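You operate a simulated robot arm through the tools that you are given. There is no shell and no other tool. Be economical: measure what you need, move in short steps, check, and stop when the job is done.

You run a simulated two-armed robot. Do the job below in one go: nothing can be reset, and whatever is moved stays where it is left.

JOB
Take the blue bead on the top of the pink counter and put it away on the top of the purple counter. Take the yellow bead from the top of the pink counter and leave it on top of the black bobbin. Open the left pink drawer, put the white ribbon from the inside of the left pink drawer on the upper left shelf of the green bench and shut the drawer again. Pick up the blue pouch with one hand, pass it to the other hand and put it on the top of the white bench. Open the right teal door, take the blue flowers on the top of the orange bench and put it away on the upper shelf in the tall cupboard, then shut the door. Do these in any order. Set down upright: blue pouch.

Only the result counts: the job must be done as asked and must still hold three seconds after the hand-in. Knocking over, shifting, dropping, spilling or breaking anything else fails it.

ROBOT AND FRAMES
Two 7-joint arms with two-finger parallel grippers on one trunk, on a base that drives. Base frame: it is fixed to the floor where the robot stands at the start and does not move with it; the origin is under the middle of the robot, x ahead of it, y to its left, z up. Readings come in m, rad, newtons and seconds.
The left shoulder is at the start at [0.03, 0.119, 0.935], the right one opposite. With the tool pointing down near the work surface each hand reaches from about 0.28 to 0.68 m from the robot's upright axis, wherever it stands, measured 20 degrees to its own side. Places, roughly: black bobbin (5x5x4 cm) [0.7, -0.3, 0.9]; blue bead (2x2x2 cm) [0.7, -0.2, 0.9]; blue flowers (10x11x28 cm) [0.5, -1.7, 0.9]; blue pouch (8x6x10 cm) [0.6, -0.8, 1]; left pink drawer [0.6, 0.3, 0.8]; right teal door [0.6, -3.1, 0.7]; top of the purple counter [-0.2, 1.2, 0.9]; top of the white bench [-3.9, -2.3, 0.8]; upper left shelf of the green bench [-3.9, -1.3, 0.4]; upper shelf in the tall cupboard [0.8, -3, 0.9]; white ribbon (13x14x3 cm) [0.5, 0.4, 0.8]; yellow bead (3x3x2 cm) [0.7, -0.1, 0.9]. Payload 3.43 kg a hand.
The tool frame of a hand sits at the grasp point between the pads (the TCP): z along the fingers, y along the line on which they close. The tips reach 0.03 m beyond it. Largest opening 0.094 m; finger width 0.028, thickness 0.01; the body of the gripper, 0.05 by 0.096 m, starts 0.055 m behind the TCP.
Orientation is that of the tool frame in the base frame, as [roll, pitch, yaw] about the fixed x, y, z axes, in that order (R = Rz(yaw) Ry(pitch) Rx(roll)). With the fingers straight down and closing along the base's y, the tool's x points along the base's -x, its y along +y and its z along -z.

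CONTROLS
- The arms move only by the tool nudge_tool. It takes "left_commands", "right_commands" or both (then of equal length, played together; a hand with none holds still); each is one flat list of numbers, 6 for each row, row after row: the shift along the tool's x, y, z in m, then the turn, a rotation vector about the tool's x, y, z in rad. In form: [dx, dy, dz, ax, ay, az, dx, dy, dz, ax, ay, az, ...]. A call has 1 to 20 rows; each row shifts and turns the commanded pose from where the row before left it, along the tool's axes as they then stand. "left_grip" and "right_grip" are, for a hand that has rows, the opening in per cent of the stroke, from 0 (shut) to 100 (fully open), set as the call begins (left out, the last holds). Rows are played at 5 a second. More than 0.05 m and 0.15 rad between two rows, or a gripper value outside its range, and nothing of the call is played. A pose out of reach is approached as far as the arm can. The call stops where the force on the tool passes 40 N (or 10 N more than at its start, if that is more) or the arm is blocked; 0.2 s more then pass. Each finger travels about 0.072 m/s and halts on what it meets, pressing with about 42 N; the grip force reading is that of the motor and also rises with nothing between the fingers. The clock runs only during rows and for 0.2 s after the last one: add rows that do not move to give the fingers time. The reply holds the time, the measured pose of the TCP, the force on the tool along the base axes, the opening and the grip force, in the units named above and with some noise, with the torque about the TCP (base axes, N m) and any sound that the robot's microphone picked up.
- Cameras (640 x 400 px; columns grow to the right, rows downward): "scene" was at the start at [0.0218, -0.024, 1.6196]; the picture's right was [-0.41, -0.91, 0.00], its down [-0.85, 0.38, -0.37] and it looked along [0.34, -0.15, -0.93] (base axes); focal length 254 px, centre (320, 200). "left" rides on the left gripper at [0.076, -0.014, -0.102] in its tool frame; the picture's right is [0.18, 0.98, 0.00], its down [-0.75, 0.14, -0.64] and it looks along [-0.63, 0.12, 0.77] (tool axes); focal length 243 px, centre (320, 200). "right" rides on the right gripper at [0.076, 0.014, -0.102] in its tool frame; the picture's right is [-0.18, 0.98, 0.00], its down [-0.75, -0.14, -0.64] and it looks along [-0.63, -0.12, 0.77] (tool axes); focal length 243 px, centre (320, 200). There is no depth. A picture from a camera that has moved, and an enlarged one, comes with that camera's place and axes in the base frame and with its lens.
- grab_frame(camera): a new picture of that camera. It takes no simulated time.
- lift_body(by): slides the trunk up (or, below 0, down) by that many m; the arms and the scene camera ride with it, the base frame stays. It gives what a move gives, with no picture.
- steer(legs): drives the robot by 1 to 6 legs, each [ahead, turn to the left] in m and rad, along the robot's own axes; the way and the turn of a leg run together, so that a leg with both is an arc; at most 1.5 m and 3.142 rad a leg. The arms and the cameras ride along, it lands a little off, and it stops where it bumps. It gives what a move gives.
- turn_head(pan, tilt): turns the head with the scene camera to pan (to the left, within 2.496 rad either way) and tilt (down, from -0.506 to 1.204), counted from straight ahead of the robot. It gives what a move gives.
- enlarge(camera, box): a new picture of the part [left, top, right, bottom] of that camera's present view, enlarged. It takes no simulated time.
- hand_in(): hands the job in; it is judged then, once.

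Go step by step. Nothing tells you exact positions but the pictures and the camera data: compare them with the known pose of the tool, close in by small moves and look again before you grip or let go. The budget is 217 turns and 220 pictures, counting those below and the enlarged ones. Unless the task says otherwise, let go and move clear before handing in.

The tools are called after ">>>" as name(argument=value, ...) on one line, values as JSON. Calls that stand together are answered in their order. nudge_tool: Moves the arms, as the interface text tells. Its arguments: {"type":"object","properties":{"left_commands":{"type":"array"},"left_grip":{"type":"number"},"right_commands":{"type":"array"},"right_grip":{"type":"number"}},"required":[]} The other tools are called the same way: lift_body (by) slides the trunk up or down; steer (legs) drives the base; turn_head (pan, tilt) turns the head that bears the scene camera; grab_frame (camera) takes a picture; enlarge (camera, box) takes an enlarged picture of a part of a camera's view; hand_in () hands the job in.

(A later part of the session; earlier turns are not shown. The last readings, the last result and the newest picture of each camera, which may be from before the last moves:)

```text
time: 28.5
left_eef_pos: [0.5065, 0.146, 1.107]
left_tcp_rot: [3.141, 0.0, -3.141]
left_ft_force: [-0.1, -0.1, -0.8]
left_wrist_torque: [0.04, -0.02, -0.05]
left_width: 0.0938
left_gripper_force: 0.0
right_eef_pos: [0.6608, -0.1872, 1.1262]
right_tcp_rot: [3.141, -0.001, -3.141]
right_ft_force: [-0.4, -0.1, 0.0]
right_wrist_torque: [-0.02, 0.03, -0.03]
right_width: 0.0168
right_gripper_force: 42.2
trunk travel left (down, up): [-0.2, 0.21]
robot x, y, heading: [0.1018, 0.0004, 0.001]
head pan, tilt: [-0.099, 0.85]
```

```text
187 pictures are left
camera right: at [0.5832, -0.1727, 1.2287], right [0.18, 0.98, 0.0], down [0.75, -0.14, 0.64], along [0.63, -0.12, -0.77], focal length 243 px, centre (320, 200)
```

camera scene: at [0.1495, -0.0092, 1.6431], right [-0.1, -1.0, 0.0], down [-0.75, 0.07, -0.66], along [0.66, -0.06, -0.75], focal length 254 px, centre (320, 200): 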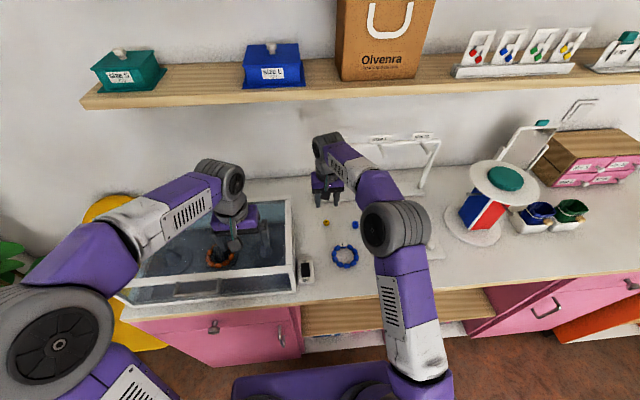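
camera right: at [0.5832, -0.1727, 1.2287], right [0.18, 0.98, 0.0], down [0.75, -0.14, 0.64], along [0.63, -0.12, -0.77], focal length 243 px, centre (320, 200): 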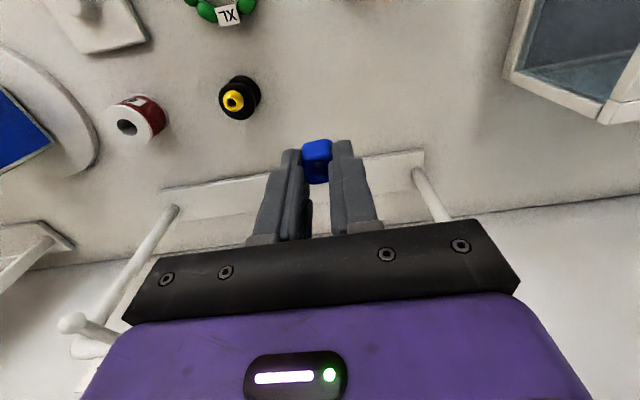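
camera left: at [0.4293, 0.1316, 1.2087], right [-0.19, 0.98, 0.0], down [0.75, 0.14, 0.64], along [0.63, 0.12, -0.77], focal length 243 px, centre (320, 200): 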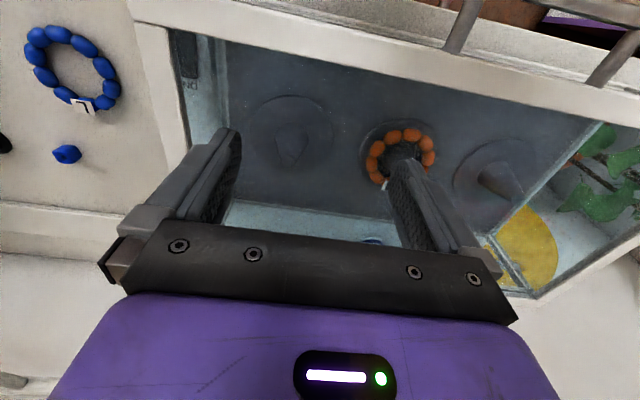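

Blue bead is held. I retract the right arm, back off, and turn towards the purple counter on the left.

>>> nudge_tool(right_commands=[0.04, -0.005, -0.005, 0, 0, 0, 0.04, -0.005, -0.005, 0, 0, 0, 0.04, -0.005, -0.005, 0, 0, 0, 0.04, -0.005, -0.005, 0, 0, 0, 0, 0, 0, 0, 0, 0])

>>> steer(legs=[[-0.28, 0], [0, 1.571], [0.4, 0]])

>>> turn_head(pan=0, tilt=0.8)

>>> grab_frame(camera="scene")

>>> grab_frame(camera="right")

```text
time: 29.7
left_eef_pos: [0.5069, 0.1458, 1.106]
left_tcp_rot: [3.141, 0.0, -3.14]
left_ft_force: [-0.1, 0.4, -0.5]
left_wrist_torque: [-0.01, 0.02, -0.02]
left_width: 0.0941
left_gripper_force: 0.0
right_eef_pos: [0.5009, -0.2012, 1.144]
right_tcp_rot: [-3.141, 0.0, -3.141]
right_ft_force: [0.2, -0.1, -0.2]
right_wrist_torque: [0.03, 0.0, 0.01]
right_width: 0.017
right_gripper_force: 42.4
trunk travel left (down, up): [-0.2, 0.21]
robot x, y, heading: [0.1028, 0.0006, 0.002]
head pan, tilt: [-0.099, 0.85]
```

```text
time: 37.6
left_eef_pos: [-0.3221, 0.804, 1.107]
left_tcp_rot: [3.141, 0.002, -1.571]
left_ft_force: [-0.8, 0.7, 0.4]
left_wrist_torque: [0.02, 0.02, -0.01]
left_width: 0.094
left_gripper_force: 0.0
right_eef_pos: [0.0263, 0.7974, 1.1451]
right_tcp_rot: [-3.141, 0.0, -1.569]
right_ft_force: [-0.1, 0.9, -0.4]
right_wrist_torque: [0.01, -0.02, 0.03]
right_width: 0.0169
right_gripper_force: 42.0
trunk travel left (down, up): [-0.2, 0.21]
robot x, y, heading: [-0.1773, 0.3988, 1.568]
head pan, tilt: [-0.099, 0.85]
```

```text
time: 38.3
left_eef_pos: [-0.3227, 0.8043, 1.1067]
left_tcp_rot: [3.141, 0.001, -1.571]
left_ft_force: [0.2, -0.2, 0.5]
left_wrist_torque: [-0.01, 0.0, 0.0]
left_width: 0.094
left_gripper_force: 0.0
right_eef_pos: [0.0244, 0.7967, 1.145]
right_tcp_rot: [-3.141, 0.0, -1.568]
right_ft_force: [0.6, -0.9, -0.6]
right_wrist_torque: [0.0, -0.04, -0.03]
right_width: 0.0167
right_gripper_force: 41.9
trunk travel left (down, up): [-0.2, 0.21]
robot x, y, heading: [-0.1776, 0.3964, 1.57]
head pan, tilt: [0.0, 0.799]
```

```text
186 pictures are left
camera scene: at [-0.177, 0.4489, 1.647], right [1.0, 0.0, 0.0], down [0.0, -0.72, -0.7], along [0.0, 0.7, -0.72], focal length 254 px, centre (320, 200)
```

scene: 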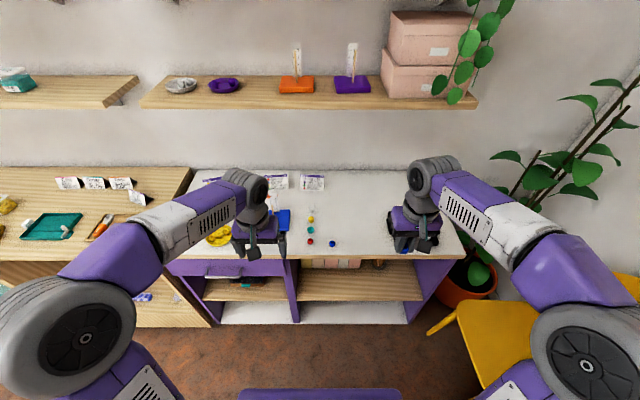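

```text
185 pictures are left
camera right: at [0.0094, 0.7206, 1.2476], right [-0.98, 0.18, 0.0], down [0.14, 0.75, 0.64], along [0.12, 0.63, -0.77], focal length 243 px, centre (320, 200)
```

right: 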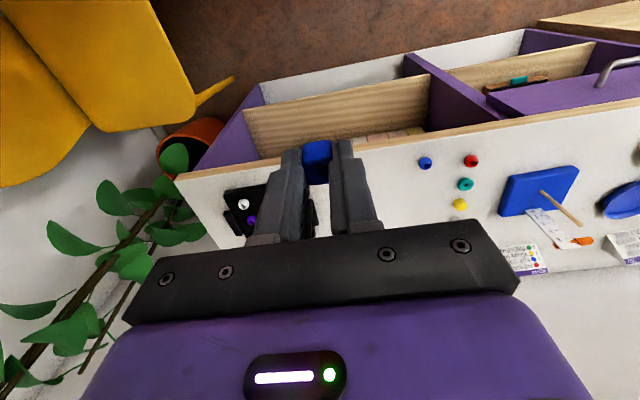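

The tray sits around (0.15,0.99) and spare beads at x<-0.1; the spot (0.0,0.99) is clear. I move above it.

>>> nudge_tool(right_commands=[-0.04, 0.005, 0, 0, 0, 0, -0.04, 0.005, 0, 0, 0, 0, -0.04, 0.005, 0, 0, 0, 0, -0.04, 0.005, 0.03, 0, 0, 0, -0.033, 0.004, 0.04, 0, 0, 0, 0, 0, 0.04, 0, 0, 0, 0, 0, 0, 0, 0, 0])

>>> grab_frame(camera="right")

>>> enlarge(camera="scene", box=[300, 160, 460, 260])

```text
refused: row 4 steps farther than a row can; nothing moved
```

```text
184 pictures are left
camera right: at [0.0094, 0.7206, 1.2476], right [-0.98, 0.18, 0.0], down [0.14, 0.75, 0.64], along [0.12, 0.63, -0.77], focal length 243 px, centre (320, 200)
```

right: 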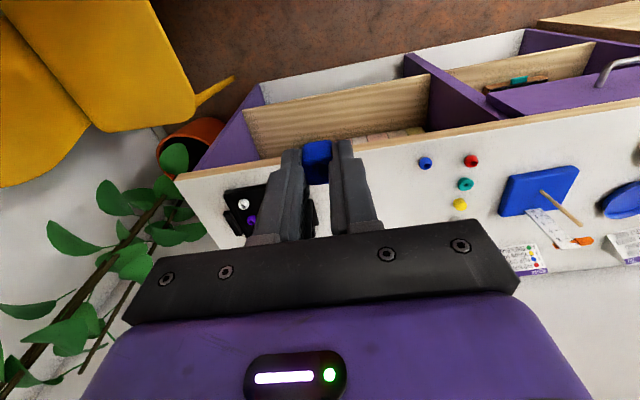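

```text
4.00 times, centred on (380, 210) of scene
camera zoom: at [-0.177, 0.4489, 1.647], right [1.0, 0.0, 0.0], down [0.0, -0.72, -0.7], along [0.0, 0.7, -0.72], focal length 1017 px, centre (80, 160)
```

zoom: 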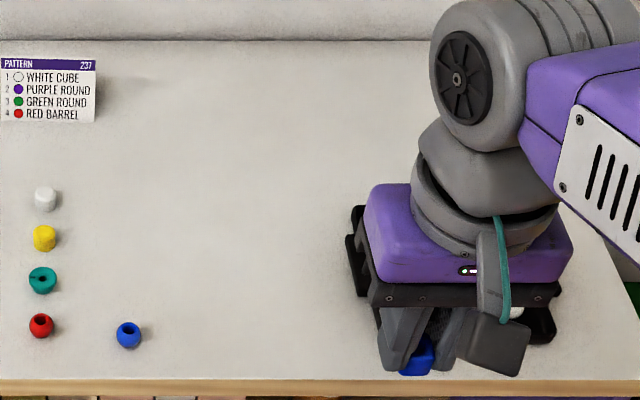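

A step was too long; I replay with smaller rows to a clear spot at (-0.02,1.0).

>>> nudge_tool(right_commands=[-0.04, 0.009, 0, 0, 0, 0, -0.04, 0.009, 0, 0, 0, 0, -0.04, 0.009, 0, 0, 0, 0, -0.04, 0.009, 0, 0, 0, 0, -0.04, 0.009, 0, 0, 0, 0, 0, 0, 0.04, 0, 0, 0, 0, 0, 0.04, 0, 0, 0, 0, 0, 0.04, 0, 0, 0, 0, 0, 0, 0, 0, 0])

>>> grab_frame(camera="right")

>>> enlarge(camera="scene", box=[300, 160, 460, 260])

```text
time: 40.3
left_eef_pos: [-0.3224, 0.803, 1.1075]
left_tcp_rot: [3.142, 0.0, -1.569]
left_ft_force: [0.0, 0.9, 0.4]
left_wrist_torque: [0.01, -0.02, 0.01]
left_width: 0.0942
left_gripper_force: 0.0
right_eef_pos: [-0.0221, 0.9926, 1.0256]
right_tcp_rot: [-3.14, 0.002, -1.569]
right_ft_force: [0.3, -0.5, 0.0]
right_wrist_torque: [0.01, 0.0, 0.0]
right_width: 0.0171
right_gripper_force: 41.5
right hand out of reach, approached as far as the arm can: row 5
trunk travel left (down, up): [-0.2, 0.21]
robot x, y, heading: [-0.1768, 0.4022, 1.576]
head pan, tilt: [0.0, 0.799]
```

```text
182 pictures are left
camera right: at [-0.0374, 0.9145, 1.1288], right [-0.98, 0.18, 0.0], down [0.14, 0.75, 0.64], along [0.12, 0.63, -0.77], focal length 243 px, centre (320, 200)
```

right: 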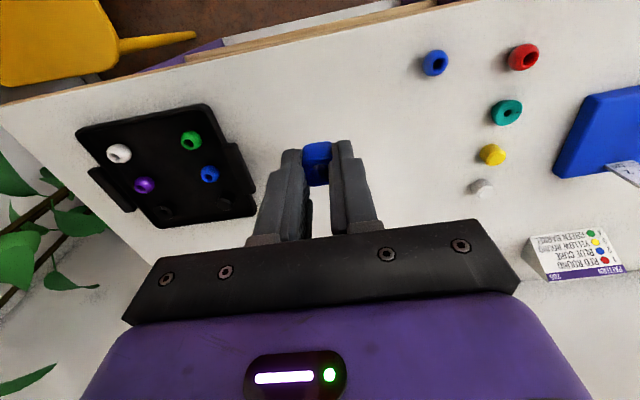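

```text
4.00 times, centred on (380, 210) of scene
camera zoom: at [-0.1773, 0.4491, 1.647], right [1.0, 0.0, 0.0], down [0.0, -0.72, -0.7], along [0.0, 0.7, -0.72], focal length 1017 px, centre (80, 160)
```

zoom: 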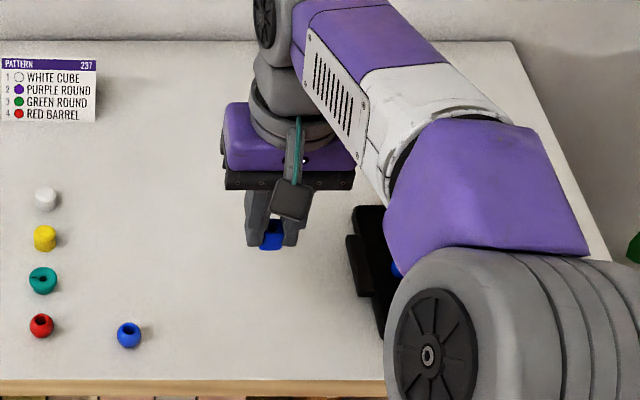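

Clear below. I lower towards the counter, finishing slowly.

>>> nudge_tool(right_commands=[0.015, 0, 0.03, 0, 0, 0, 0, 0, 0.03, 0, 0, 0, 0, 0, 0.015, 0, 0, 0, 0, 0, 0.005, 0, 0, 0, 0, 0, 0.004, 0, 0, 0, 0, 0, 0, 0, 0, 0])

>>> enlarge(camera="scene", box=[340, 200, 404, 240])

>>> enlarge(camera="right", box=[240, 100, 400, 200])

```text
time: 41.7
left_eef_pos: [-0.3219, 0.804, 1.1072]
left_tcp_rot: [-3.141, 0.0, -1.569]
left_ft_force: [0.0, 0.0, 0.3]
left_wrist_torque: [-0.03, -0.02, 0.0]
left_width: 0.0939
left_gripper_force: 0.1
right_eef_pos: [-0.0212, 0.9773, 0.9389]
right_tcp_rot: [-3.142, 0.001, -1.568]
right_ft_force: [-0.1, -0.7, 0.7]
right_wrist_torque: [-0.03, 0.01, -0.01]
right_width: 0.0167
right_gripper_force: 41.7
trunk travel left (down, up): [-0.2, 0.21]
robot x, y, heading: [-0.1784, 0.4024, 1.579]
head pan, tilt: [0.0, 0.799]
```

```text
10.00 times, centred on (372, 220) of scene
camera zoom: at [-0.1771, 0.449, 1.647], right [1.0, 0.0, 0.0], down [0.0, -0.72, -0.7], along [0.0, 0.7, -0.72], focal length 2542 px, centre (-200, 0)
```

zoom: 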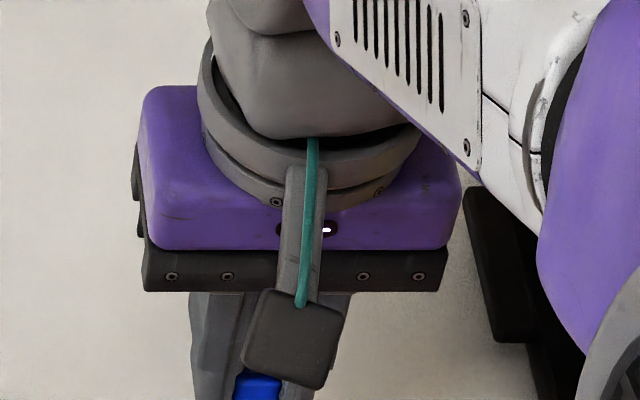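

```text
4.00 times, centred on (320, 150) of right
camera zoom: at [-0.0362, 0.8998, 1.0422], right [-0.98, 0.18, 0.0], down [0.14, 0.75, 0.64], along [0.12, 0.63, -0.77], focal length 970 px, centre (320, 400)
```

zoom: 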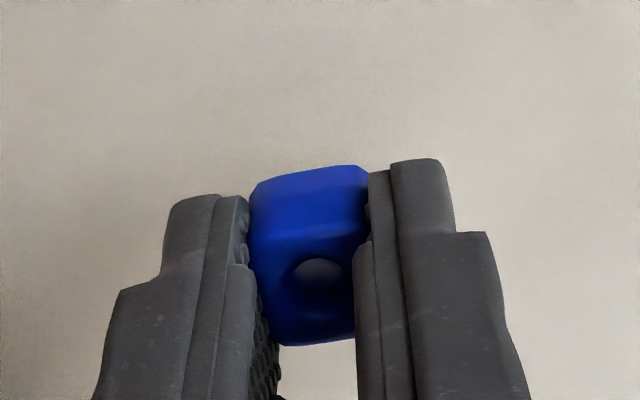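

No contact yet; a few more millimetres.

>>> nudge_tool(right_commands=[0, 0, 0.002, 0, 0, 0, 0, 0, 0, 0, 0, 0])

>>> nudge_tool(right_commands=[0, 0, 0.002, 0, 0, 0, 0, 0, 0, 0, 0, 0])

>>> nudge_tool(right_commands=[0, 0, 0.002, 0, 0, 0, 0, 0, 0, 0, 0, 0])

```text
time: 42.3
left_eef_pos: [-0.3217, 0.8033, 1.1073]
left_tcp_rot: [3.141, 0.0, -1.569]
left_ft_force: [-0.9, -0.2, 0.0]
left_wrist_torque: [-0.02, 0.02, 0.03]
left_width: 0.0941
left_gripper_force: 0.2
right_eef_pos: [-0.02, 0.9747, 0.9373]
right_tcp_rot: [3.141, 0.001, -1.569]
right_ft_force: [-0.9, -0.2, 1.1]
right_wrist_torque: [-0.01, 0.01, 0.01]
right_width: 0.0171
right_gripper_force: 41.9
trunk travel left (down, up): [-0.2, 0.21]
robot x, y, heading: [-0.1745, 0.401, 1.578]
head pan, tilt: [0.0, 0.799]
```

```text
time: 42.9
left_eef_pos: [-0.3221, 0.8041, 1.1077]
left_tcp_rot: [-3.141, 0.001, -1.569]
left_ft_force: [0.2, 0.3, 0.1]
left_wrist_torque: [0.03, -0.01, -0.03]
left_width: 0.0942
left_gripper_force: 0.2
right_eef_pos: [-0.0218, 0.9747, 0.9361]
right_tcp_rot: [3.141, -0.001, -1.569]
right_ft_force: [0.1, 0.3, 0.2]
right_wrist_torque: [0.02, 0.01, 0.0]
right_width: 0.0169
right_gripper_force: 42.0
trunk travel left (down, up): [-0.2, 0.21]
robot x, y, heading: [-0.1773, 0.3978, 1.567]
head pan, tilt: [0.0, 0.799]
```

```text
time: 43.5
left_eef_pos: [-0.3228, 0.8023, 1.107]
left_tcp_rot: [3.141, 0.001, -1.571]
left_ft_force: [-1.0, 0.5, 0.0]
left_wrist_torque: [0.01, 0.03, -0.02]
left_width: 0.0939
left_gripper_force: 0.0
right_eef_pos: [-0.0211, 0.9755, 0.9319]
right_tcp_rot: [3.141, -0.001, -1.57]
right_ft_force: [-0.7, -0.1, -0.2]
right_wrist_torque: [0.0, 0.01, -0.02]
right_width: 0.0169
right_gripper_force: 41.9
trunk travel left (down, up): [-0.2, 0.21]
robot x, y, heading: [-0.1785, 0.3993, 1.57]
head pan, tilt: [0.0, 0.799]
```

>>> nudge_tool(right_commands=[0, 0, 0.002, 0, 0, 0, 0, 0, 0, 0, 0, 0])

>>> nudge_tool(right_commands=[0, 0, 0.002, 0, 0, 0, 0, 0, 0, 0, 0, 0])

>>> nudge_tool(right_commands=[0, 0, 0.002, 0, 0, 0, 0, 0, 0, 0, 0, 0])

>>> grab_frame(camera="scene")

```text
time: 44.1
left_eef_pos: [-0.3228, 0.8034, 1.1075]
left_tcp_rot: [-3.139, 0.001, -1.57]
left_ft_force: [-0.8, -0.4, 0.4]
left_wrist_torque: [0.01, 0.02, 0.02]
left_width: 0.094
left_gripper_force: 0.1
right_eef_pos: [-0.0195, 0.9745, 0.9317]
right_tcp_rot: [-3.141, 0.0, -1.568]
right_ft_force: [1.1, 0.0, 0.6]
right_wrist_torque: [0.0, -0.03, 0.02]
right_width: 0.0169
right_gripper_force: 41.7
trunk travel left (down, up): [-0.2, 0.21]
robot x, y, heading: [-0.1768, 0.4054, 1.569]
head pan, tilt: [0.0, 0.799]
```

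```text
time: 44.7
left_eef_pos: [-0.3223, 0.8036, 1.1079]
left_tcp_rot: [-3.141, 0.001, -1.569]
left_ft_force: [0.3, 0.5, 0.3]
left_wrist_torque: [0.02, 0.02, 0.02]
left_width: 0.0943
left_gripper_force: 0.1
right_eef_pos: [-0.0213, 0.9756, 0.9286]
right_tcp_rot: [3.141, 0.0, -1.57]
right_ft_force: [-0.3, 0.2, -0.1]
right_wrist_torque: [-0.01, 0.0, 0.03]
right_width: 0.0167
right_gripper_force: 42.3
trunk travel left (down, up): [-0.2, 0.21]
robot x, y, heading: [-0.1776, 0.4012, 1.576]
head pan, tilt: [0.0, 0.799]
```

```text
time: 45.3
left_eef_pos: [-0.3215, 0.8037, 1.1067]
left_tcp_rot: [3.141, -0.001, -1.568]
left_ft_force: [-1.1, -0.1, 0.0]
left_wrist_torque: [0.02, -0.01, 0.01]
left_width: 0.0939
left_gripper_force: 0.2
right_eef_pos: [-0.0198, 0.9747, 0.9263]
right_tcp_rot: [-3.141, 0.0, -1.57]
right_ft_force: [0.1, 0.3, 0.5]
right_wrist_torque: [0.02, -0.01, 0.02]
right_width: 0.0168
right_gripper_force: 41.8
trunk travel left (down, up): [-0.2, 0.21]
robot x, y, heading: [-0.1775, 0.3979, 1.569]
head pan, tilt: [0.0, 0.799]
```

```text
178 pictures are left
camera scene: at [-0.1771, 0.449, 1.647], right [1.0, 0.0, 0.0], down [0.0, -0.72, -0.7], along [0.0, 0.7, -0.72], focal length 254 px, centre (320, 200)
```

scene: 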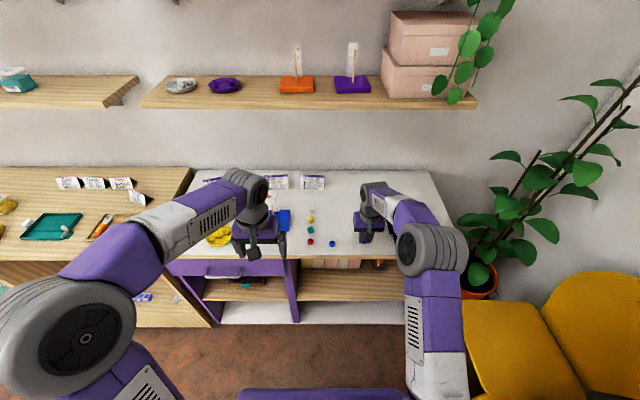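

The purple counter is a bit lower; I keep descending gently.

>>> nudge_tool(right_commands=[0, 0, 0.002, 0, 0, 0, 0, 0, 0.002, 0, 0, 0, 0, 0, 0, 0, 0, 0])

>>> nudge_tool(right_commands=[0, 0, 0.002, 0, 0, 0, 0, 0, 0.002, 0, 0, 0, 0, 0, 0, 0, 0, 0])

>>> nudge_tool(right_commands=[0, 0, 0.002, 0, 0, 0, 0, 0, 0.001, 0, 0, 0, 0, 0, 0, 0, 0, 0])

>>> grab_frame(camera="right")

```text
time: 46.1
left_eef_pos: [-0.3217, 0.8032, 1.1072]
left_tcp_rot: [3.141, -0.001, -1.569]
left_ft_force: [0.1, 0.5, -0.9]
left_wrist_torque: [-0.01, -0.01, 0.03]
left_width: 0.094
left_gripper_force: 0.0
right_eef_pos: [-0.0212, 0.9757, 0.9234]
right_tcp_rot: [-3.141, 0.0, -1.57]
right_ft_force: [-0.1, 0.0, 0.0]
right_wrist_torque: [0.04, -0.05, 0.0]
right_width: 0.017
right_gripper_force: 41.2
trunk travel left (down, up): [-0.2, 0.21]
robot x, y, heading: [-0.1744, 0.3962, 1.57]
head pan, tilt: [0.0, 0.799]
```

```text
time: 46.9
left_eef_pos: [-0.3218, 0.8038, 1.1063]
left_tcp_rot: [3.14, -0.001, -1.569]
left_ft_force: [0.2, -0.4, -0.4]
left_wrist_torque: [0.01, 0.02, 0.06]
left_width: 0.094
left_gripper_force: 0.1
right_eef_pos: [-0.0207, 0.9743, 0.9184]
right_tcp_rot: [-3.141, 0.001, -1.57]
right_ft_force: [0.2, 0.9, 0.1]
right_wrist_torque: [0.03, -0.03, -0.01]
right_width: 0.0167
right_gripper_force: 42.1
trunk travel left (down, up): [-0.2, 0.21]
robot x, y, heading: [-0.1754, 0.3998, 1.572]
head pan, tilt: [0.0, 0.799]
```

```text
time: 47.7
left_eef_pos: [-0.3225, 0.8044, 1.1075]
left_tcp_rot: [-3.141, 0.001, -1.57]
left_ft_force: [-0.5, 0.1, 0.4]
left_wrist_torque: [0.0, 0.01, 0.02]
left_width: 0.0938
left_gripper_force: 0.0
right_eef_pos: [-0.021, 0.9736, 0.9163]
right_tcp_rot: [3.14, 0.001, -1.569]
right_ft_force: [-0.6, -0.2, -0.6]
right_wrist_torque: [-0.01, -0.01, 0.01]
right_width: 0.0169
right_gripper_force: 41.8
trunk travel left (down, up): [-0.2, 0.21]
robot x, y, heading: [-0.1766, 0.4025, 1.572]
head pan, tilt: [0.0, 0.799]
```

```text
177 pictures are left
camera right: at [-0.0368, 0.8978, 1.019], right [-0.98, 0.18, 0.0], down [0.14, 0.75, 0.64], along [0.12, 0.63, -0.77], focal length 243 px, centre (320, 200)
```

right: 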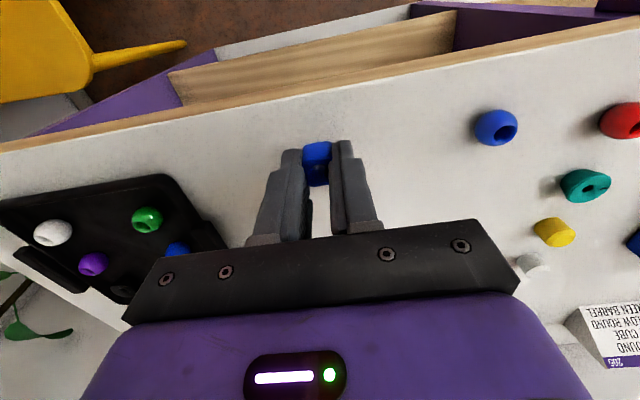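

Parallax puts this counter at about z 0.863, so about 2 cm to go.

>>> nudge_tool(right_commands=[0, 0, 0.006, 0, 0, 0, 0, 0, 0.006, 0, 0, 0, 0, 0, 0, 0, 0, 0])

>>> nudge_tool(right_commands=[0, 0, 0.002, 0, 0, 0, 0, 0, 0.002, 0, 0, 0, 0, 0, 0, 0, 0, 0])

>>> nudge_tool(right_commands=[0, 0, 0.002, 0, 0, 0, 0, 0, 0, 0, 0, 0])

>>> nudge_tool(right_commands=[0, 0, 0.002, 0, 0, 0, 0, 0, 0, 0, 0, 0])

```text
time: 48.5
left_eef_pos: [-0.3216, 0.8048, 1.1073]
left_tcp_rot: [-3.141, 0.001, -1.569]
left_ft_force: [0.0, -0.4, -0.2]
left_wrist_torque: [-0.01, 0.04, 0.0]
left_width: 0.094
left_gripper_force: 0.1
right_eef_pos: [-0.0213, 0.9733, 0.904]
right_tcp_rot: [-3.141, 0.0, -1.569]
right_ft_force: [-0.3, 0.3, 0.4]
right_wrist_torque: [-0.02, -0.01, 0.01]
right_width: 0.0168
right_gripper_force: 41.9
trunk travel left (down, up): [-0.2, 0.21]
robot x, y, heading: [-0.1829, 0.3983, 1.574]
head pan, tilt: [0.0, 0.799]
```

```text
time: 49.3
left_eef_pos: [-0.3227, 0.8037, 1.1068]
left_tcp_rot: [-3.141, -0.001, -1.571]
left_ft_force: [-0.2, 0.2, 0.0]
left_wrist_torque: [-0.02, -0.02, 0.02]
left_width: 0.0939
left_gripper_force: 0.0
right_eef_pos: [-0.0207, 0.9753, 0.9015]
right_tcp_rot: [3.141, 0.001, -1.568]
right_ft_force: [0.5, 0.5, 0.1]
right_wrist_torque: [0.0, -0.02, -0.02]
right_width: 0.0167
right_gripper_force: 42.1
trunk travel left (down, up): [-0.2, 0.21]
robot x, y, heading: [-0.1802, 0.4, 1.569]
head pan, tilt: [0.0, 0.799]
```

```text
time: 49.9
left_eef_pos: [-0.3233, 0.8041, 1.1085]
left_tcp_rot: [-3.141, -0.001, -1.571]
left_ft_force: [0.0, -0.2, -0.4]
left_wrist_torque: [-0.02, 0.0, -0.01]
left_width: 0.0939
left_gripper_force: 0.0
right_eef_pos: [-0.0207, 0.9749, 0.8978]
right_tcp_rot: [3.141, 0.0, -1.568]
right_ft_force: [-0.7, 0.1, -0.1]
right_wrist_torque: [0.0, 0.01, -0.05]
right_width: 0.0167
right_gripper_force: 42.2
trunk travel left (down, up): [-0.2, 0.21]
robot x, y, heading: [-0.1796, 0.4004, 1.572]
head pan, tilt: [0.0, 0.799]
```

```text
time: 50.5
left_eef_pos: [-0.3218, 0.8056, 1.1071]
left_tcp_rot: [-3.14, -0.001, -1.569]
left_ft_force: [0.6, -0.4, 0.5]
left_wrist_torque: [0.0, 0.01, 0.0]
left_width: 0.0942
left_gripper_force: 0.0
right_eef_pos: [-0.0206, 0.9745, 0.8957]
right_tcp_rot: [3.14, 0.0, -1.569]
right_ft_force: [0.4, 0.1, -0.3]
right_wrist_torque: [0.01, -0.02, 0.04]
right_width: 0.0167
right_gripper_force: 42.4
trunk travel left (down, up): [-0.2, 0.21]
robot x, y, heading: [-0.1769, 0.3987, 1.571]
head pan, tilt: [0.0, 0.799]
```

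>>> nudge_tool(right_commands=[0, 0, 0.002, 0, 0, 0, 0, 0, 0, 0, 0, 0])

>>> nudge_tool(right_commands=[0, 0, 0.002, 0, 0, 0, 0, 0, 0, 0, 0, 0])

>>> nudge_tool(right_commands=[0, 0, 0.002, 0, 0, 0, 0, 0, 0, 0, 0, 0])

>>> enlarge(camera="right", box=[240, 100, 400, 200])

```text
time: 51.1
left_eef_pos: [-0.3225, 0.8027, 1.1068]
left_tcp_rot: [3.141, -0.002, -1.57]
left_ft_force: [-0.1, -0.2, -0.6]
left_wrist_torque: [0.0, 0.0, 0.0]
left_width: 0.0937
left_gripper_force: 0.2
right_eef_pos: [-0.021, 0.975, 0.8928]
right_tcp_rot: [3.141, 0.0, -1.57]
right_ft_force: [-0.2, 0.1, 0.0]
right_wrist_torque: [0.02, -0.02, -0.01]
right_width: 0.0166
right_gripper_force: 42.1
trunk travel left (down, up): [-0.2, 0.21]
robot x, y, heading: [-0.175, 0.3997, 1.571]
head pan, tilt: [0.0, 0.799]
```

```text
time: 51.7
left_eef_pos: [-0.3219, 0.8026, 1.1075]
left_tcp_rot: [3.141, 0.001, -1.57]
left_ft_force: [0.0, -0.4, 0.8]
left_wrist_torque: [0.04, -0.02, 0.0]
left_width: 0.094
left_gripper_force: 0.1
right_eef_pos: [-0.0205, 0.9757, 0.892]
right_tcp_rot: [3.141, 0.003, -1.569]
right_ft_force: [0.9, -1.0, 11.0]
right_wrist_torque: [-0.02, -0.06, -0.02]
right_width: 0.0169
right_gripper_force: 41.8
trunk travel left (down, up): [-0.2, 0.21]
robot x, y, heading: [-0.1771, 0.4001, 1.575]
head pan, tilt: [0.0, 0.799]
```

```text
time: 52.3
left_eef_pos: [-0.3229, 0.8032, 1.1076]
left_tcp_rot: [-3.141, 0.0, -1.568]
left_ft_force: [0.4, 0.1, 0.3]
left_wrist_torque: [-0.03, 0.0, -0.01]
left_width: 0.0938
left_gripper_force: 0.2
right_eef_pos: [-0.0203, 0.9747, 0.8926]
right_tcp_rot: [-3.141, 0.01, -1.57]
right_ft_force: [2.4, 4.4, 27.8]
right_wrist_torque: [0.07, -0.09, 0.0]
right_width: 0.0166
right_gripper_force: 42.1
trunk travel left (down, up): [-0.2, 0.21]
robot x, y, heading: [-0.1775, 0.3994, 1.575]
head pan, tilt: [0.0, 0.799]
```

```text
4.00 times, centred on (320, 150) of right
camera zoom: at [-0.0364, 0.8973, 0.9952], right [-0.98, 0.18, 0.0], down [0.14, 0.75, 0.65], along [0.12, 0.64, -0.76], focal length 970 px, centre (320, 400)
```

zoom: 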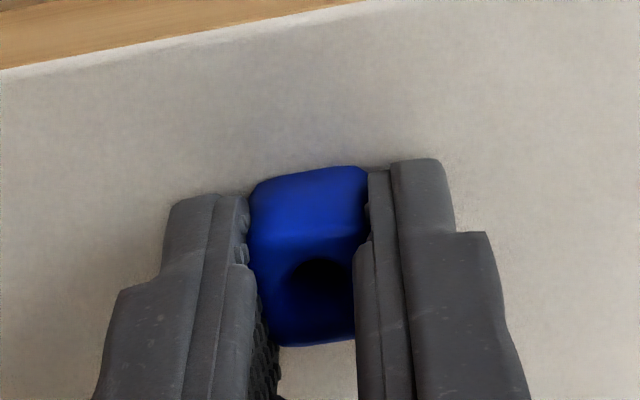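

Contact; I relieve the press, open and lift away.

>>> nudge_tool(right_commands=[0, 0, -0.003, 0, 0, 0, 0, 0, 0, 0, 0, 0])

>>> nudge_tool(right_commands=[0, 0, 0, 0, 0, 0, 0, 0, 0, 0, 0, 0, 0, 0, 0, 0, 0, 0], right_grip=45)

>>> nudge_tool(right_commands=[0, 0, -0.03, 0, 0, 0, 0, 0, -0.04, 0, 0, 0, 0, 0, -0.05, 0, 0, 0, 0, 0, -0.05, 0, 0, 0, 0, 0, -0.05, 0, 0, 0, 0.05, 0, -0.0, 0, 0, 0, 0.05, 0, -0.0, 0, 0, 0, 0.05, 0, 0, 0, 0, 0, 0.05, 0, 0, 0, 0, 0, 0, 0, 0, 0, 0, 0])

>>> enlarge(camera="scene", box=[300, 160, 460, 260])

```text
time: 52.9
left_eef_pos: [-0.3231, 0.804, 1.107]
left_tcp_rot: [3.141, -0.001, -1.57]
left_ft_force: [-0.3, 0.1, 0.1]
left_wrist_torque: [0.02, 0.0, -0.02]
left_width: 0.0941
left_gripper_force: 0.0
right_eef_pos: [-0.022, 0.9743, 0.8932]
right_tcp_rot: [3.14, 0.002, -1.571]
right_ft_force: [2.2, 6.6, 13.3]
right_wrist_torque: [0.21, -0.06, -0.03]
right_width: 0.0168
right_gripper_force: 42.0
trunk travel left (down, up): [-0.2, 0.21]
robot x, y, heading: [-0.1749, 0.405, 1.576]
head pan, tilt: [0.0, 0.799]
```

```text
time: 53.7
left_eef_pos: [-0.3214, 0.8033, 1.1066]
left_tcp_rot: [-3.14, -0.001, -1.569]
left_ft_force: [0.4, 1.0, -0.6]
left_wrist_torque: [-0.01, -0.01, -0.02]
left_width: 0.0937
left_gripper_force: 0.2
right_eef_pos: [-0.0205, 0.9736, 0.8921]
right_tcp_rot: [-3.141, -0.001, -1.57]
right_ft_force: [0.1, 0.8, 0.9]
right_wrist_torque: [-0.02, -0.02, -0.02]
right_width: 0.0423
right_gripper_force: 0.1
trunk travel left (down, up): [-0.2, 0.21]
robot x, y, heading: [-0.176, 0.3994, 1.571]
head pan, tilt: [0.0, 0.799]
```

```text
time: 55.9
left_eef_pos: [-0.3218, 0.8044, 1.1065]
left_tcp_rot: [3.142, -0.001, -1.569]
left_ft_force: [-0.6, 0.2, 0.2]
left_wrist_torque: [0.0, 0.02, -0.01]
left_width: 0.0941
left_gripper_force: 0.1
right_eef_pos: [-0.019, 0.7777, 1.1079]
right_tcp_rot: [-3.139, -0.001, -1.57]
right_ft_force: [-0.5, 0.5, 0.4]
right_wrist_torque: [-0.05, 0.0, 0.02]
right_width: 0.0423
right_gripper_force: 0.0
trunk travel left (down, up): [-0.2, 0.21]
robot x, y, heading: [-0.1767, 0.4008, 1.576]
head pan, tilt: [0.0, 0.799]
```

```text
4.00 times, centred on (380, 210) of scene
camera zoom: at [-0.1774, 0.4502, 1.647], right [1.0, 0.0, 0.0], down [0.0, -0.72, -0.7], along [0.0, 0.7, -0.72], focal length 1017 px, centre (80, 160)
```

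zoom: 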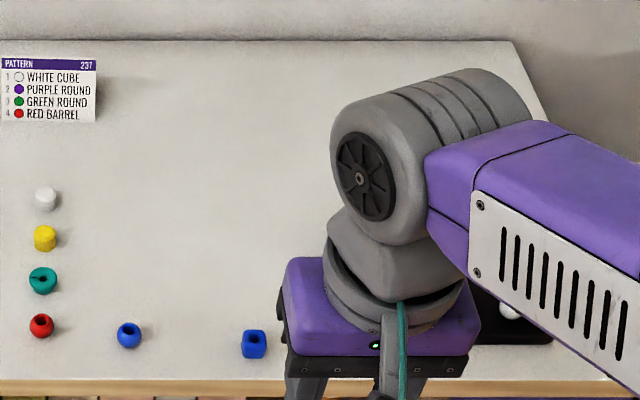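

The blue bead is placed. I return to face the pink counter and inspect the drawer from further back.

>>> steer(legs=[[-0.35, 0], [0, -1.571], [-0.1, 0]])

>>> turn_head(pan=0.5, tilt=0.65)

>>> grab_frame(camera="scene")

>>> grab_frame(camera="left")

```text
time: 62.7
left_eef_pos: [0.1308, 0.1953, 1.107]
left_tcp_rot: [-3.141, 0.003, 3.13]
left_ft_force: [-0.8, 0.5, 0.1]
left_wrist_torque: [0.0, 0.01, 0.0]
left_width: 0.094
left_gripper_force: 0.1
right_eef_pos: [0.0991, -0.1104, 1.1088]
right_tcp_rot: [3.14, 0.002, 3.13]
right_ft_force: [-0.6, -0.2, 0.7]
right_wrist_torque: [0.01, -0.01, 0.01]
right_width: 0.0424
right_gripper_force: 0.0
trunk travel left (down, up): [-0.2, 0.21]
robot x, y, heading: [-0.2741, 0.0565, -0.011]
head pan, tilt: [0.0, 0.799]
```

```text
time: 63.7
left_eef_pos: [0.131, 0.1945, 1.1069]
left_tcp_rot: [-3.141, 0.0, 3.13]
left_ft_force: [0.1, 0.1, -0.4]
left_wrist_torque: [0.0, -0.05, -0.05]
left_width: 0.094
left_gripper_force: 0.1
right_eef_pos: [0.1003, -0.109, 1.1093]
right_tcp_rot: [-3.141, 0.0, 3.129]
right_ft_force: [0.2, 0.7, 0.3]
right_wrist_torque: [0.02, -0.01, -0.01]
right_width: 0.0425
right_gripper_force: 0.0
trunk travel left (down, up): [-0.2, 0.21]
robot x, y, heading: [-0.274, 0.0582, -0.011]
head pan, tilt: [0.499, 0.649]
```

```text
174 pictures are left
camera scene: at [-0.2279, 0.0955, 1.6596], right [0.47, -0.88, 0.0], down [-0.53, -0.28, -0.8], along [0.7, 0.37, -0.6], focal length 254 px, centre (320, 200)
```

scene: 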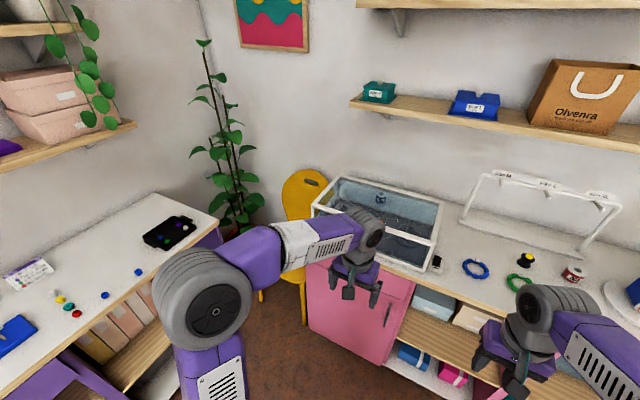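

```text
173 pictures are left
camera left: at [0.0537, 0.1822, 1.2088], right [-0.17, 0.98, 0.0], down [0.76, 0.13, 0.64], along [0.63, 0.11, -0.77], focal length 243 px, centre (320, 200)
```

left: 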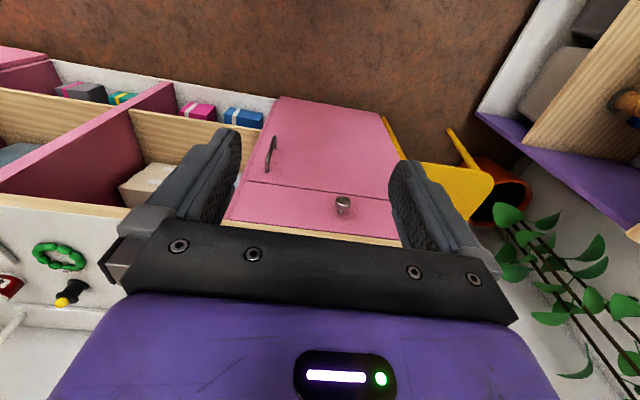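

The pink drawer has a knob at about (0.40,0.29,0.79) with a door beneath. I tilt the left hand forward and bring it in front of the knob.

>>> nudge_tool(left_commands=[0, 0, 0, 0, -0.15, 0, 0, 0, 0, 0, -0.15, 0, 0, 0, 0, 0, -0.15, 0, 0, 0, 0, 0, -0.15, 0, 0, 0, 0, 0, -0.15, 0, 0, 0, 0, 0, -0.15, 0, 0, 0, 0, 0, -0.15, 0, 0, 0, 0, 0, -0.15, 0, 0, 0, 0, 0, -0.15, 0, 0.032, 0.012, 0.026, 0, 0, 0, 0.032, 0.012, 0.026, 0, 0, 0, 0.032, 0.012, 0.026, 0, 0, 0, 0.032, 0.012, 0.026, 0, 0, 0, 0.032, 0.012, 0.026, 0, 0, 0, 0.032, 0.012, 0.026, 0, 0, 0, 0.032, 0.012, 0.026, 0, 0, 0, 0.032, 0.012, 0.026, 0, 0, 0, 0, 0, 0, 0, 0, 0], left_grip=70)

>>> grab_frame(camera="left")

>>> grab_frame(camera="scene")

```text
time: 67.5
left_eef_pos: [0.2112, 0.2119, 1.0523]
left_tcp_rot: [-3.138, 1.348, 3.132]
left_ft_force: [-0.3, 0.9, 0.6]
left_wrist_torque: [-0.03, 0.0, 0.03]
left_width: 0.0658
left_gripper_force: 0.1
left hand out of reach, approached as far as the arm can: row 7, 8, 9, 12, 13, 14, 15, 16, 17
right_eef_pos: [0.1002, -0.1088, 1.1082]
right_tcp_rot: [-3.141, 0.0, 3.129]
right_ft_force: [-0.1, 0.0, -0.1]
right_wrist_torque: [-0.02, 0.01, 0.0]
right_width: 0.0421
right_gripper_force: 0.1
trunk travel left (down, up): [-0.2, 0.21]
robot x, y, heading: [-0.2742, 0.0527, -0.009]
head pan, tilt: [0.499, 0.649]
```

```text
172 pictures are left
camera left: at [0.0933, 0.1996, 0.9997], right [-0.03, 0.98, -0.18], down [-0.46, 0.15, 0.88], along [0.89, 0.11, 0.45], focal length 243 px, centre (320, 200)
```

left: 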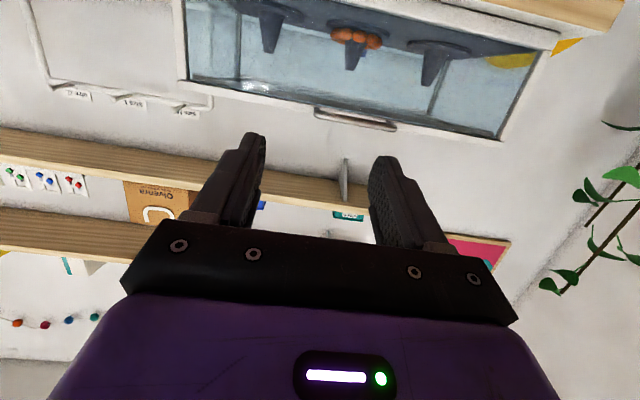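

```text
171 pictures are left
camera scene: at [-0.2276, 0.0967, 1.6596], right [0.47, -0.88, 0.0], down [-0.53, -0.28, -0.8], along [0.7, 0.37, -0.6], focal length 254 px, centre (320, 200)
```

scene: 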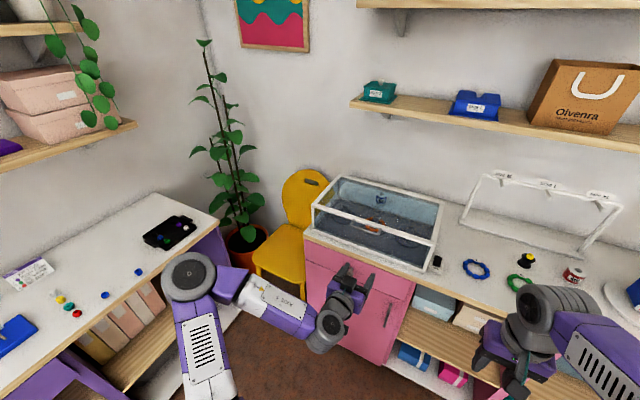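

A nearly horizontal hand isn't reachable here, so I use about 50° tilt instead.

>>> nudge_tool(left_commands=[0, 0, 0, 0, 0.125, 0, 0, 0, 0, 0, 0.125, 0, 0, 0, 0, 0, 0.125, 0, 0, 0, 0, 0, 0.125, 0, 0.0124, 0.0133, 0.0407, 0, 0, 0, 0.0124, 0.0133, 0.0407, 0, 0, 0, 0.0124, 0.0133, 0.0407, 0, 0, 0, 0.0124, 0.0133, 0.0407, 0, 0, 0, 0, 0, 0, 0, 0, 0])

>>> grab_frame(camera="left")

>>> grab_frame(camera="scene")

```text
time: 69.5
left_eef_pos: [0.3024, 0.2667, 0.9083]
left_tcp_rot: [-3.139, 0.853, 3.131]
left_ft_force: [0.2, 0.3, -0.3]
left_wrist_torque: [-0.01, -0.01, -0.04]
left_width: 0.0659
left_gripper_force: 0.1
right_eef_pos: [0.0997, -0.109, 1.1076]
right_tcp_rot: [-3.142, 0.001, 3.129]
right_ft_force: [0.3, -0.2, 0.0]
right_wrist_torque: [-0.02, 0.01, 0.02]
right_width: 0.0425
right_gripper_force: 0.1
trunk travel left (down, up): [-0.2, 0.21]
robot x, y, heading: [-0.2761, 0.0567, -0.011]
head pan, tilt: [0.499, 0.649]
```

```text
170 pictures are left
camera left: at [0.1745, 0.2543, 0.9184], right [-0.11, 0.98, -0.14], down [0.02, 0.14, 0.99], along [0.99, 0.11, -0.03], focal length 243 px, centre (320, 200)
```

left: 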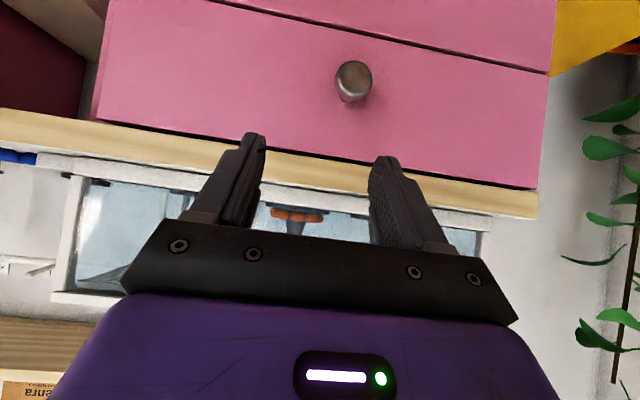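

```text
169 pictures are left
camera scene: at [-0.2283, 0.0952, 1.6597], right [0.47, -0.88, 0.0], down [-0.53, -0.28, -0.8], along [0.7, 0.37, -0.6], focal length 254 px, centre (320, 200)
```

scene: 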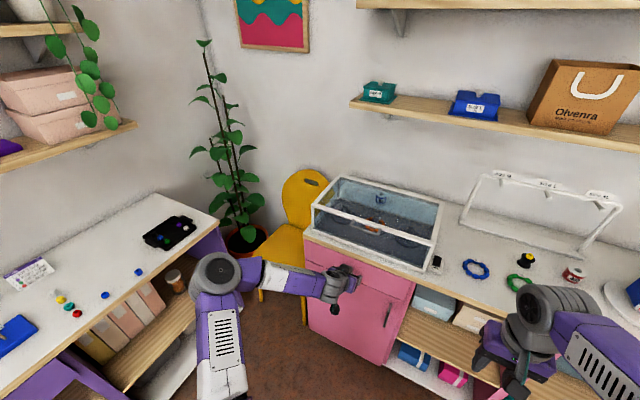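

Knob triangulates to (0.394,0.293,0.796). I close in part-way and look.

>>> nudge_tool(left_commands=[0.008, 0.0088, 0.033, 0, 0, 0, 0.008, 0.0088, 0.033, 0, 0, 0, 0.008, 0.0088, 0.033, 0, 0, 0, 0, 0, 0, 0, 0, 0])

>>> grab_frame(camera="left")

>>> enlarge(camera="scene", box=[280, 220, 440, 320])

```text
time: 70.5
left_eef_pos: [0.3631, 0.2919, 0.8238]
left_tcp_rot: [3.141, 0.849, 3.13]
left_ft_force: [-0.8, 0.1, -0.4]
left_wrist_torque: [-0.06, -0.01, 0.01]
left_width: 0.0656
left_gripper_force: 0.0
right_eef_pos: [0.1006, -0.1105, 1.1094]
right_tcp_rot: [3.141, 0.002, 3.13]
right_ft_force: [-0.1, -0.2, -0.4]
right_wrist_torque: [0.03, 0.03, -0.01]
right_width: 0.0422
right_gripper_force: 0.1
trunk travel left (down, up): [-0.2, 0.21]
robot x, y, heading: [-0.2746, 0.0547, -0.015]
head pan, tilt: [0.499, 0.649]
```

```text
168 pictures are left
camera left: at [0.2336, 0.2791, 0.8342], right [-0.11, 0.98, -0.14], down [0.02, 0.14, 0.99], along [0.99, 0.11, -0.03], focal length 243 px, centre (320, 200)
```

left: 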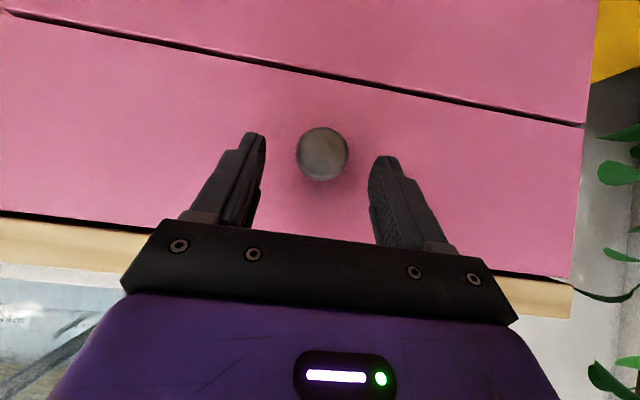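

```text
4.00 times, centred on (360, 270) of scene
camera zoom: at [-0.2283, 0.0954, 1.6597], right [0.47, -0.88, 0.0], down [-0.53, -0.28, -0.8], along [0.7, 0.37, -0.6], focal length 1017 px, centre (160, -80)
```

zoom: 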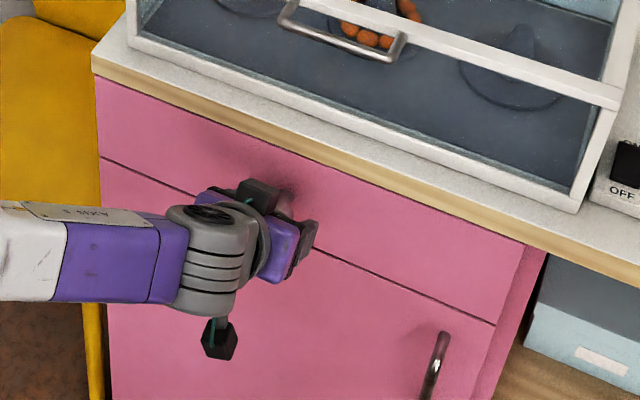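

The knob lies between the fingers' path. I advance and close.

>>> nudge_tool(left_commands=[0, 0.001, 0.015, 0, 0, 0, 0, 0.001, 0.012, 0, 0, 0, 0, 0, 0.008, 0, 0, 0, 0, 0, 0, 0, 0, 0])

>>> nudge_tool(left_commands=[0, 0, 0, 0, 0, 0, 0, 0, 0, 0, 0, 0, 0, 0, 0, 0, 0, 0], left_grip=0)

>>> grab_frame(camera="left")

```text
time: 71.5
left_eef_pos: [0.3857, 0.2938, 0.8051]
left_tcp_rot: [3.141, 0.851, 3.131]
left_ft_force: [-26.7, 0.5, 11.7]
left_wrist_torque: [0.37, -0.14, 0.93]
left_width: 0.0657
left_gripper_force: 0.1
right_eef_pos: [0.0966, -0.1092, 1.1097]
right_tcp_rot: [3.142, 0.004, 3.13]
right_ft_force: [0.7, -0.9, -0.5]
right_wrist_torque: [-0.02, -0.04, 0.01]
right_width: 0.0423
right_gripper_force: 0.0
trunk travel left (down, up): [-0.2, 0.21]
robot x, y, heading: [-0.2765, 0.0564, -0.012]
head pan, tilt: [0.499, 0.649]
```

```text
time: 72.3
left_eef_pos: [0.3865, 0.2924, 0.8026]
left_tcp_rot: [-3.137, 0.85, 3.131]
left_ft_force: [-30.8, -1.5, 0.4]
left_wrist_torque: [-0.14, 0.19, 0.22]
left_width: 0.0337
left_gripper_force: 44.4
right_eef_pos: [0.0967, -0.1101, 1.1092]
right_tcp_rot: [3.141, 0.004, 3.131]
right_ft_force: [0.2, 0.9, 0.0]
right_wrist_torque: [0.01, -0.01, 0.02]
right_width: 0.0423
right_gripper_force: 0.0
trunk travel left (down, up): [-0.2, 0.21]
robot x, y, heading: [-0.2752, 0.0571, -0.01]
head pan, tilt: [0.499, 0.649]
```

```text
166 pictures are left
camera left: at [0.2573, 0.2806, 0.8126], right [-0.11, 0.98, -0.14], down [0.02, 0.14, 0.99], along [0.99, 0.1, -0.03], focal length 243 px, centre (320, 200)
```

left: 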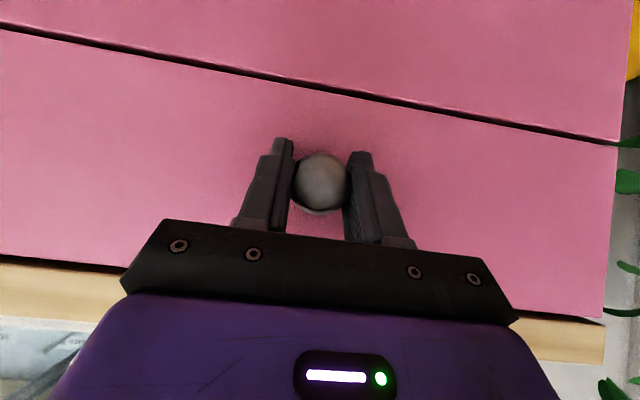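

Knob gripped. I pull the drawer by driving back.

>>> steer(legs=[[-0.12, 0]])

>>> grab_frame(camera="scene")

```text
time: 73.5
left_eef_pos: [0.2701, 0.2929, 0.803]
left_tcp_rot: [-3.14, 0.85, 3.125]
left_ft_force: [0.7, -9.2, -10.3]
left_wrist_torque: [0.13, -0.26, -0.06]
left_width: 0.0336
left_gripper_force: 44.9
right_eef_pos: [-0.0202, -0.1098, 1.1083]
right_tcp_rot: [-3.141, -0.001, 3.128]
right_ft_force: [0.0, -0.1, -0.8]
right_wrist_torque: [0.03, -0.04, 0.0]
right_width: 0.0424
right_gripper_force: 0.1
trunk travel left (down, up): [-0.2, 0.21]
robot x, y, heading: [-0.3946, 0.0545, -0.01]
head pan, tilt: [0.499, 0.649]
```

```text
165 pictures are left
camera scene: at [-0.3482, 0.0963, 1.6596], right [0.47, -0.88, 0.0], down [-0.54, -0.28, -0.8], along [0.7, 0.37, -0.6], focal length 254 px, centre (320, 200)
```

scene: 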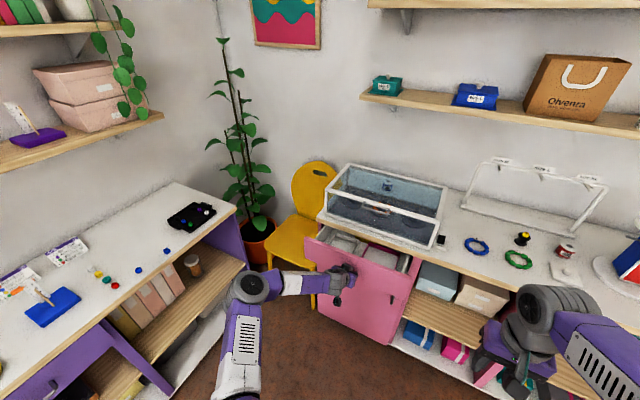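

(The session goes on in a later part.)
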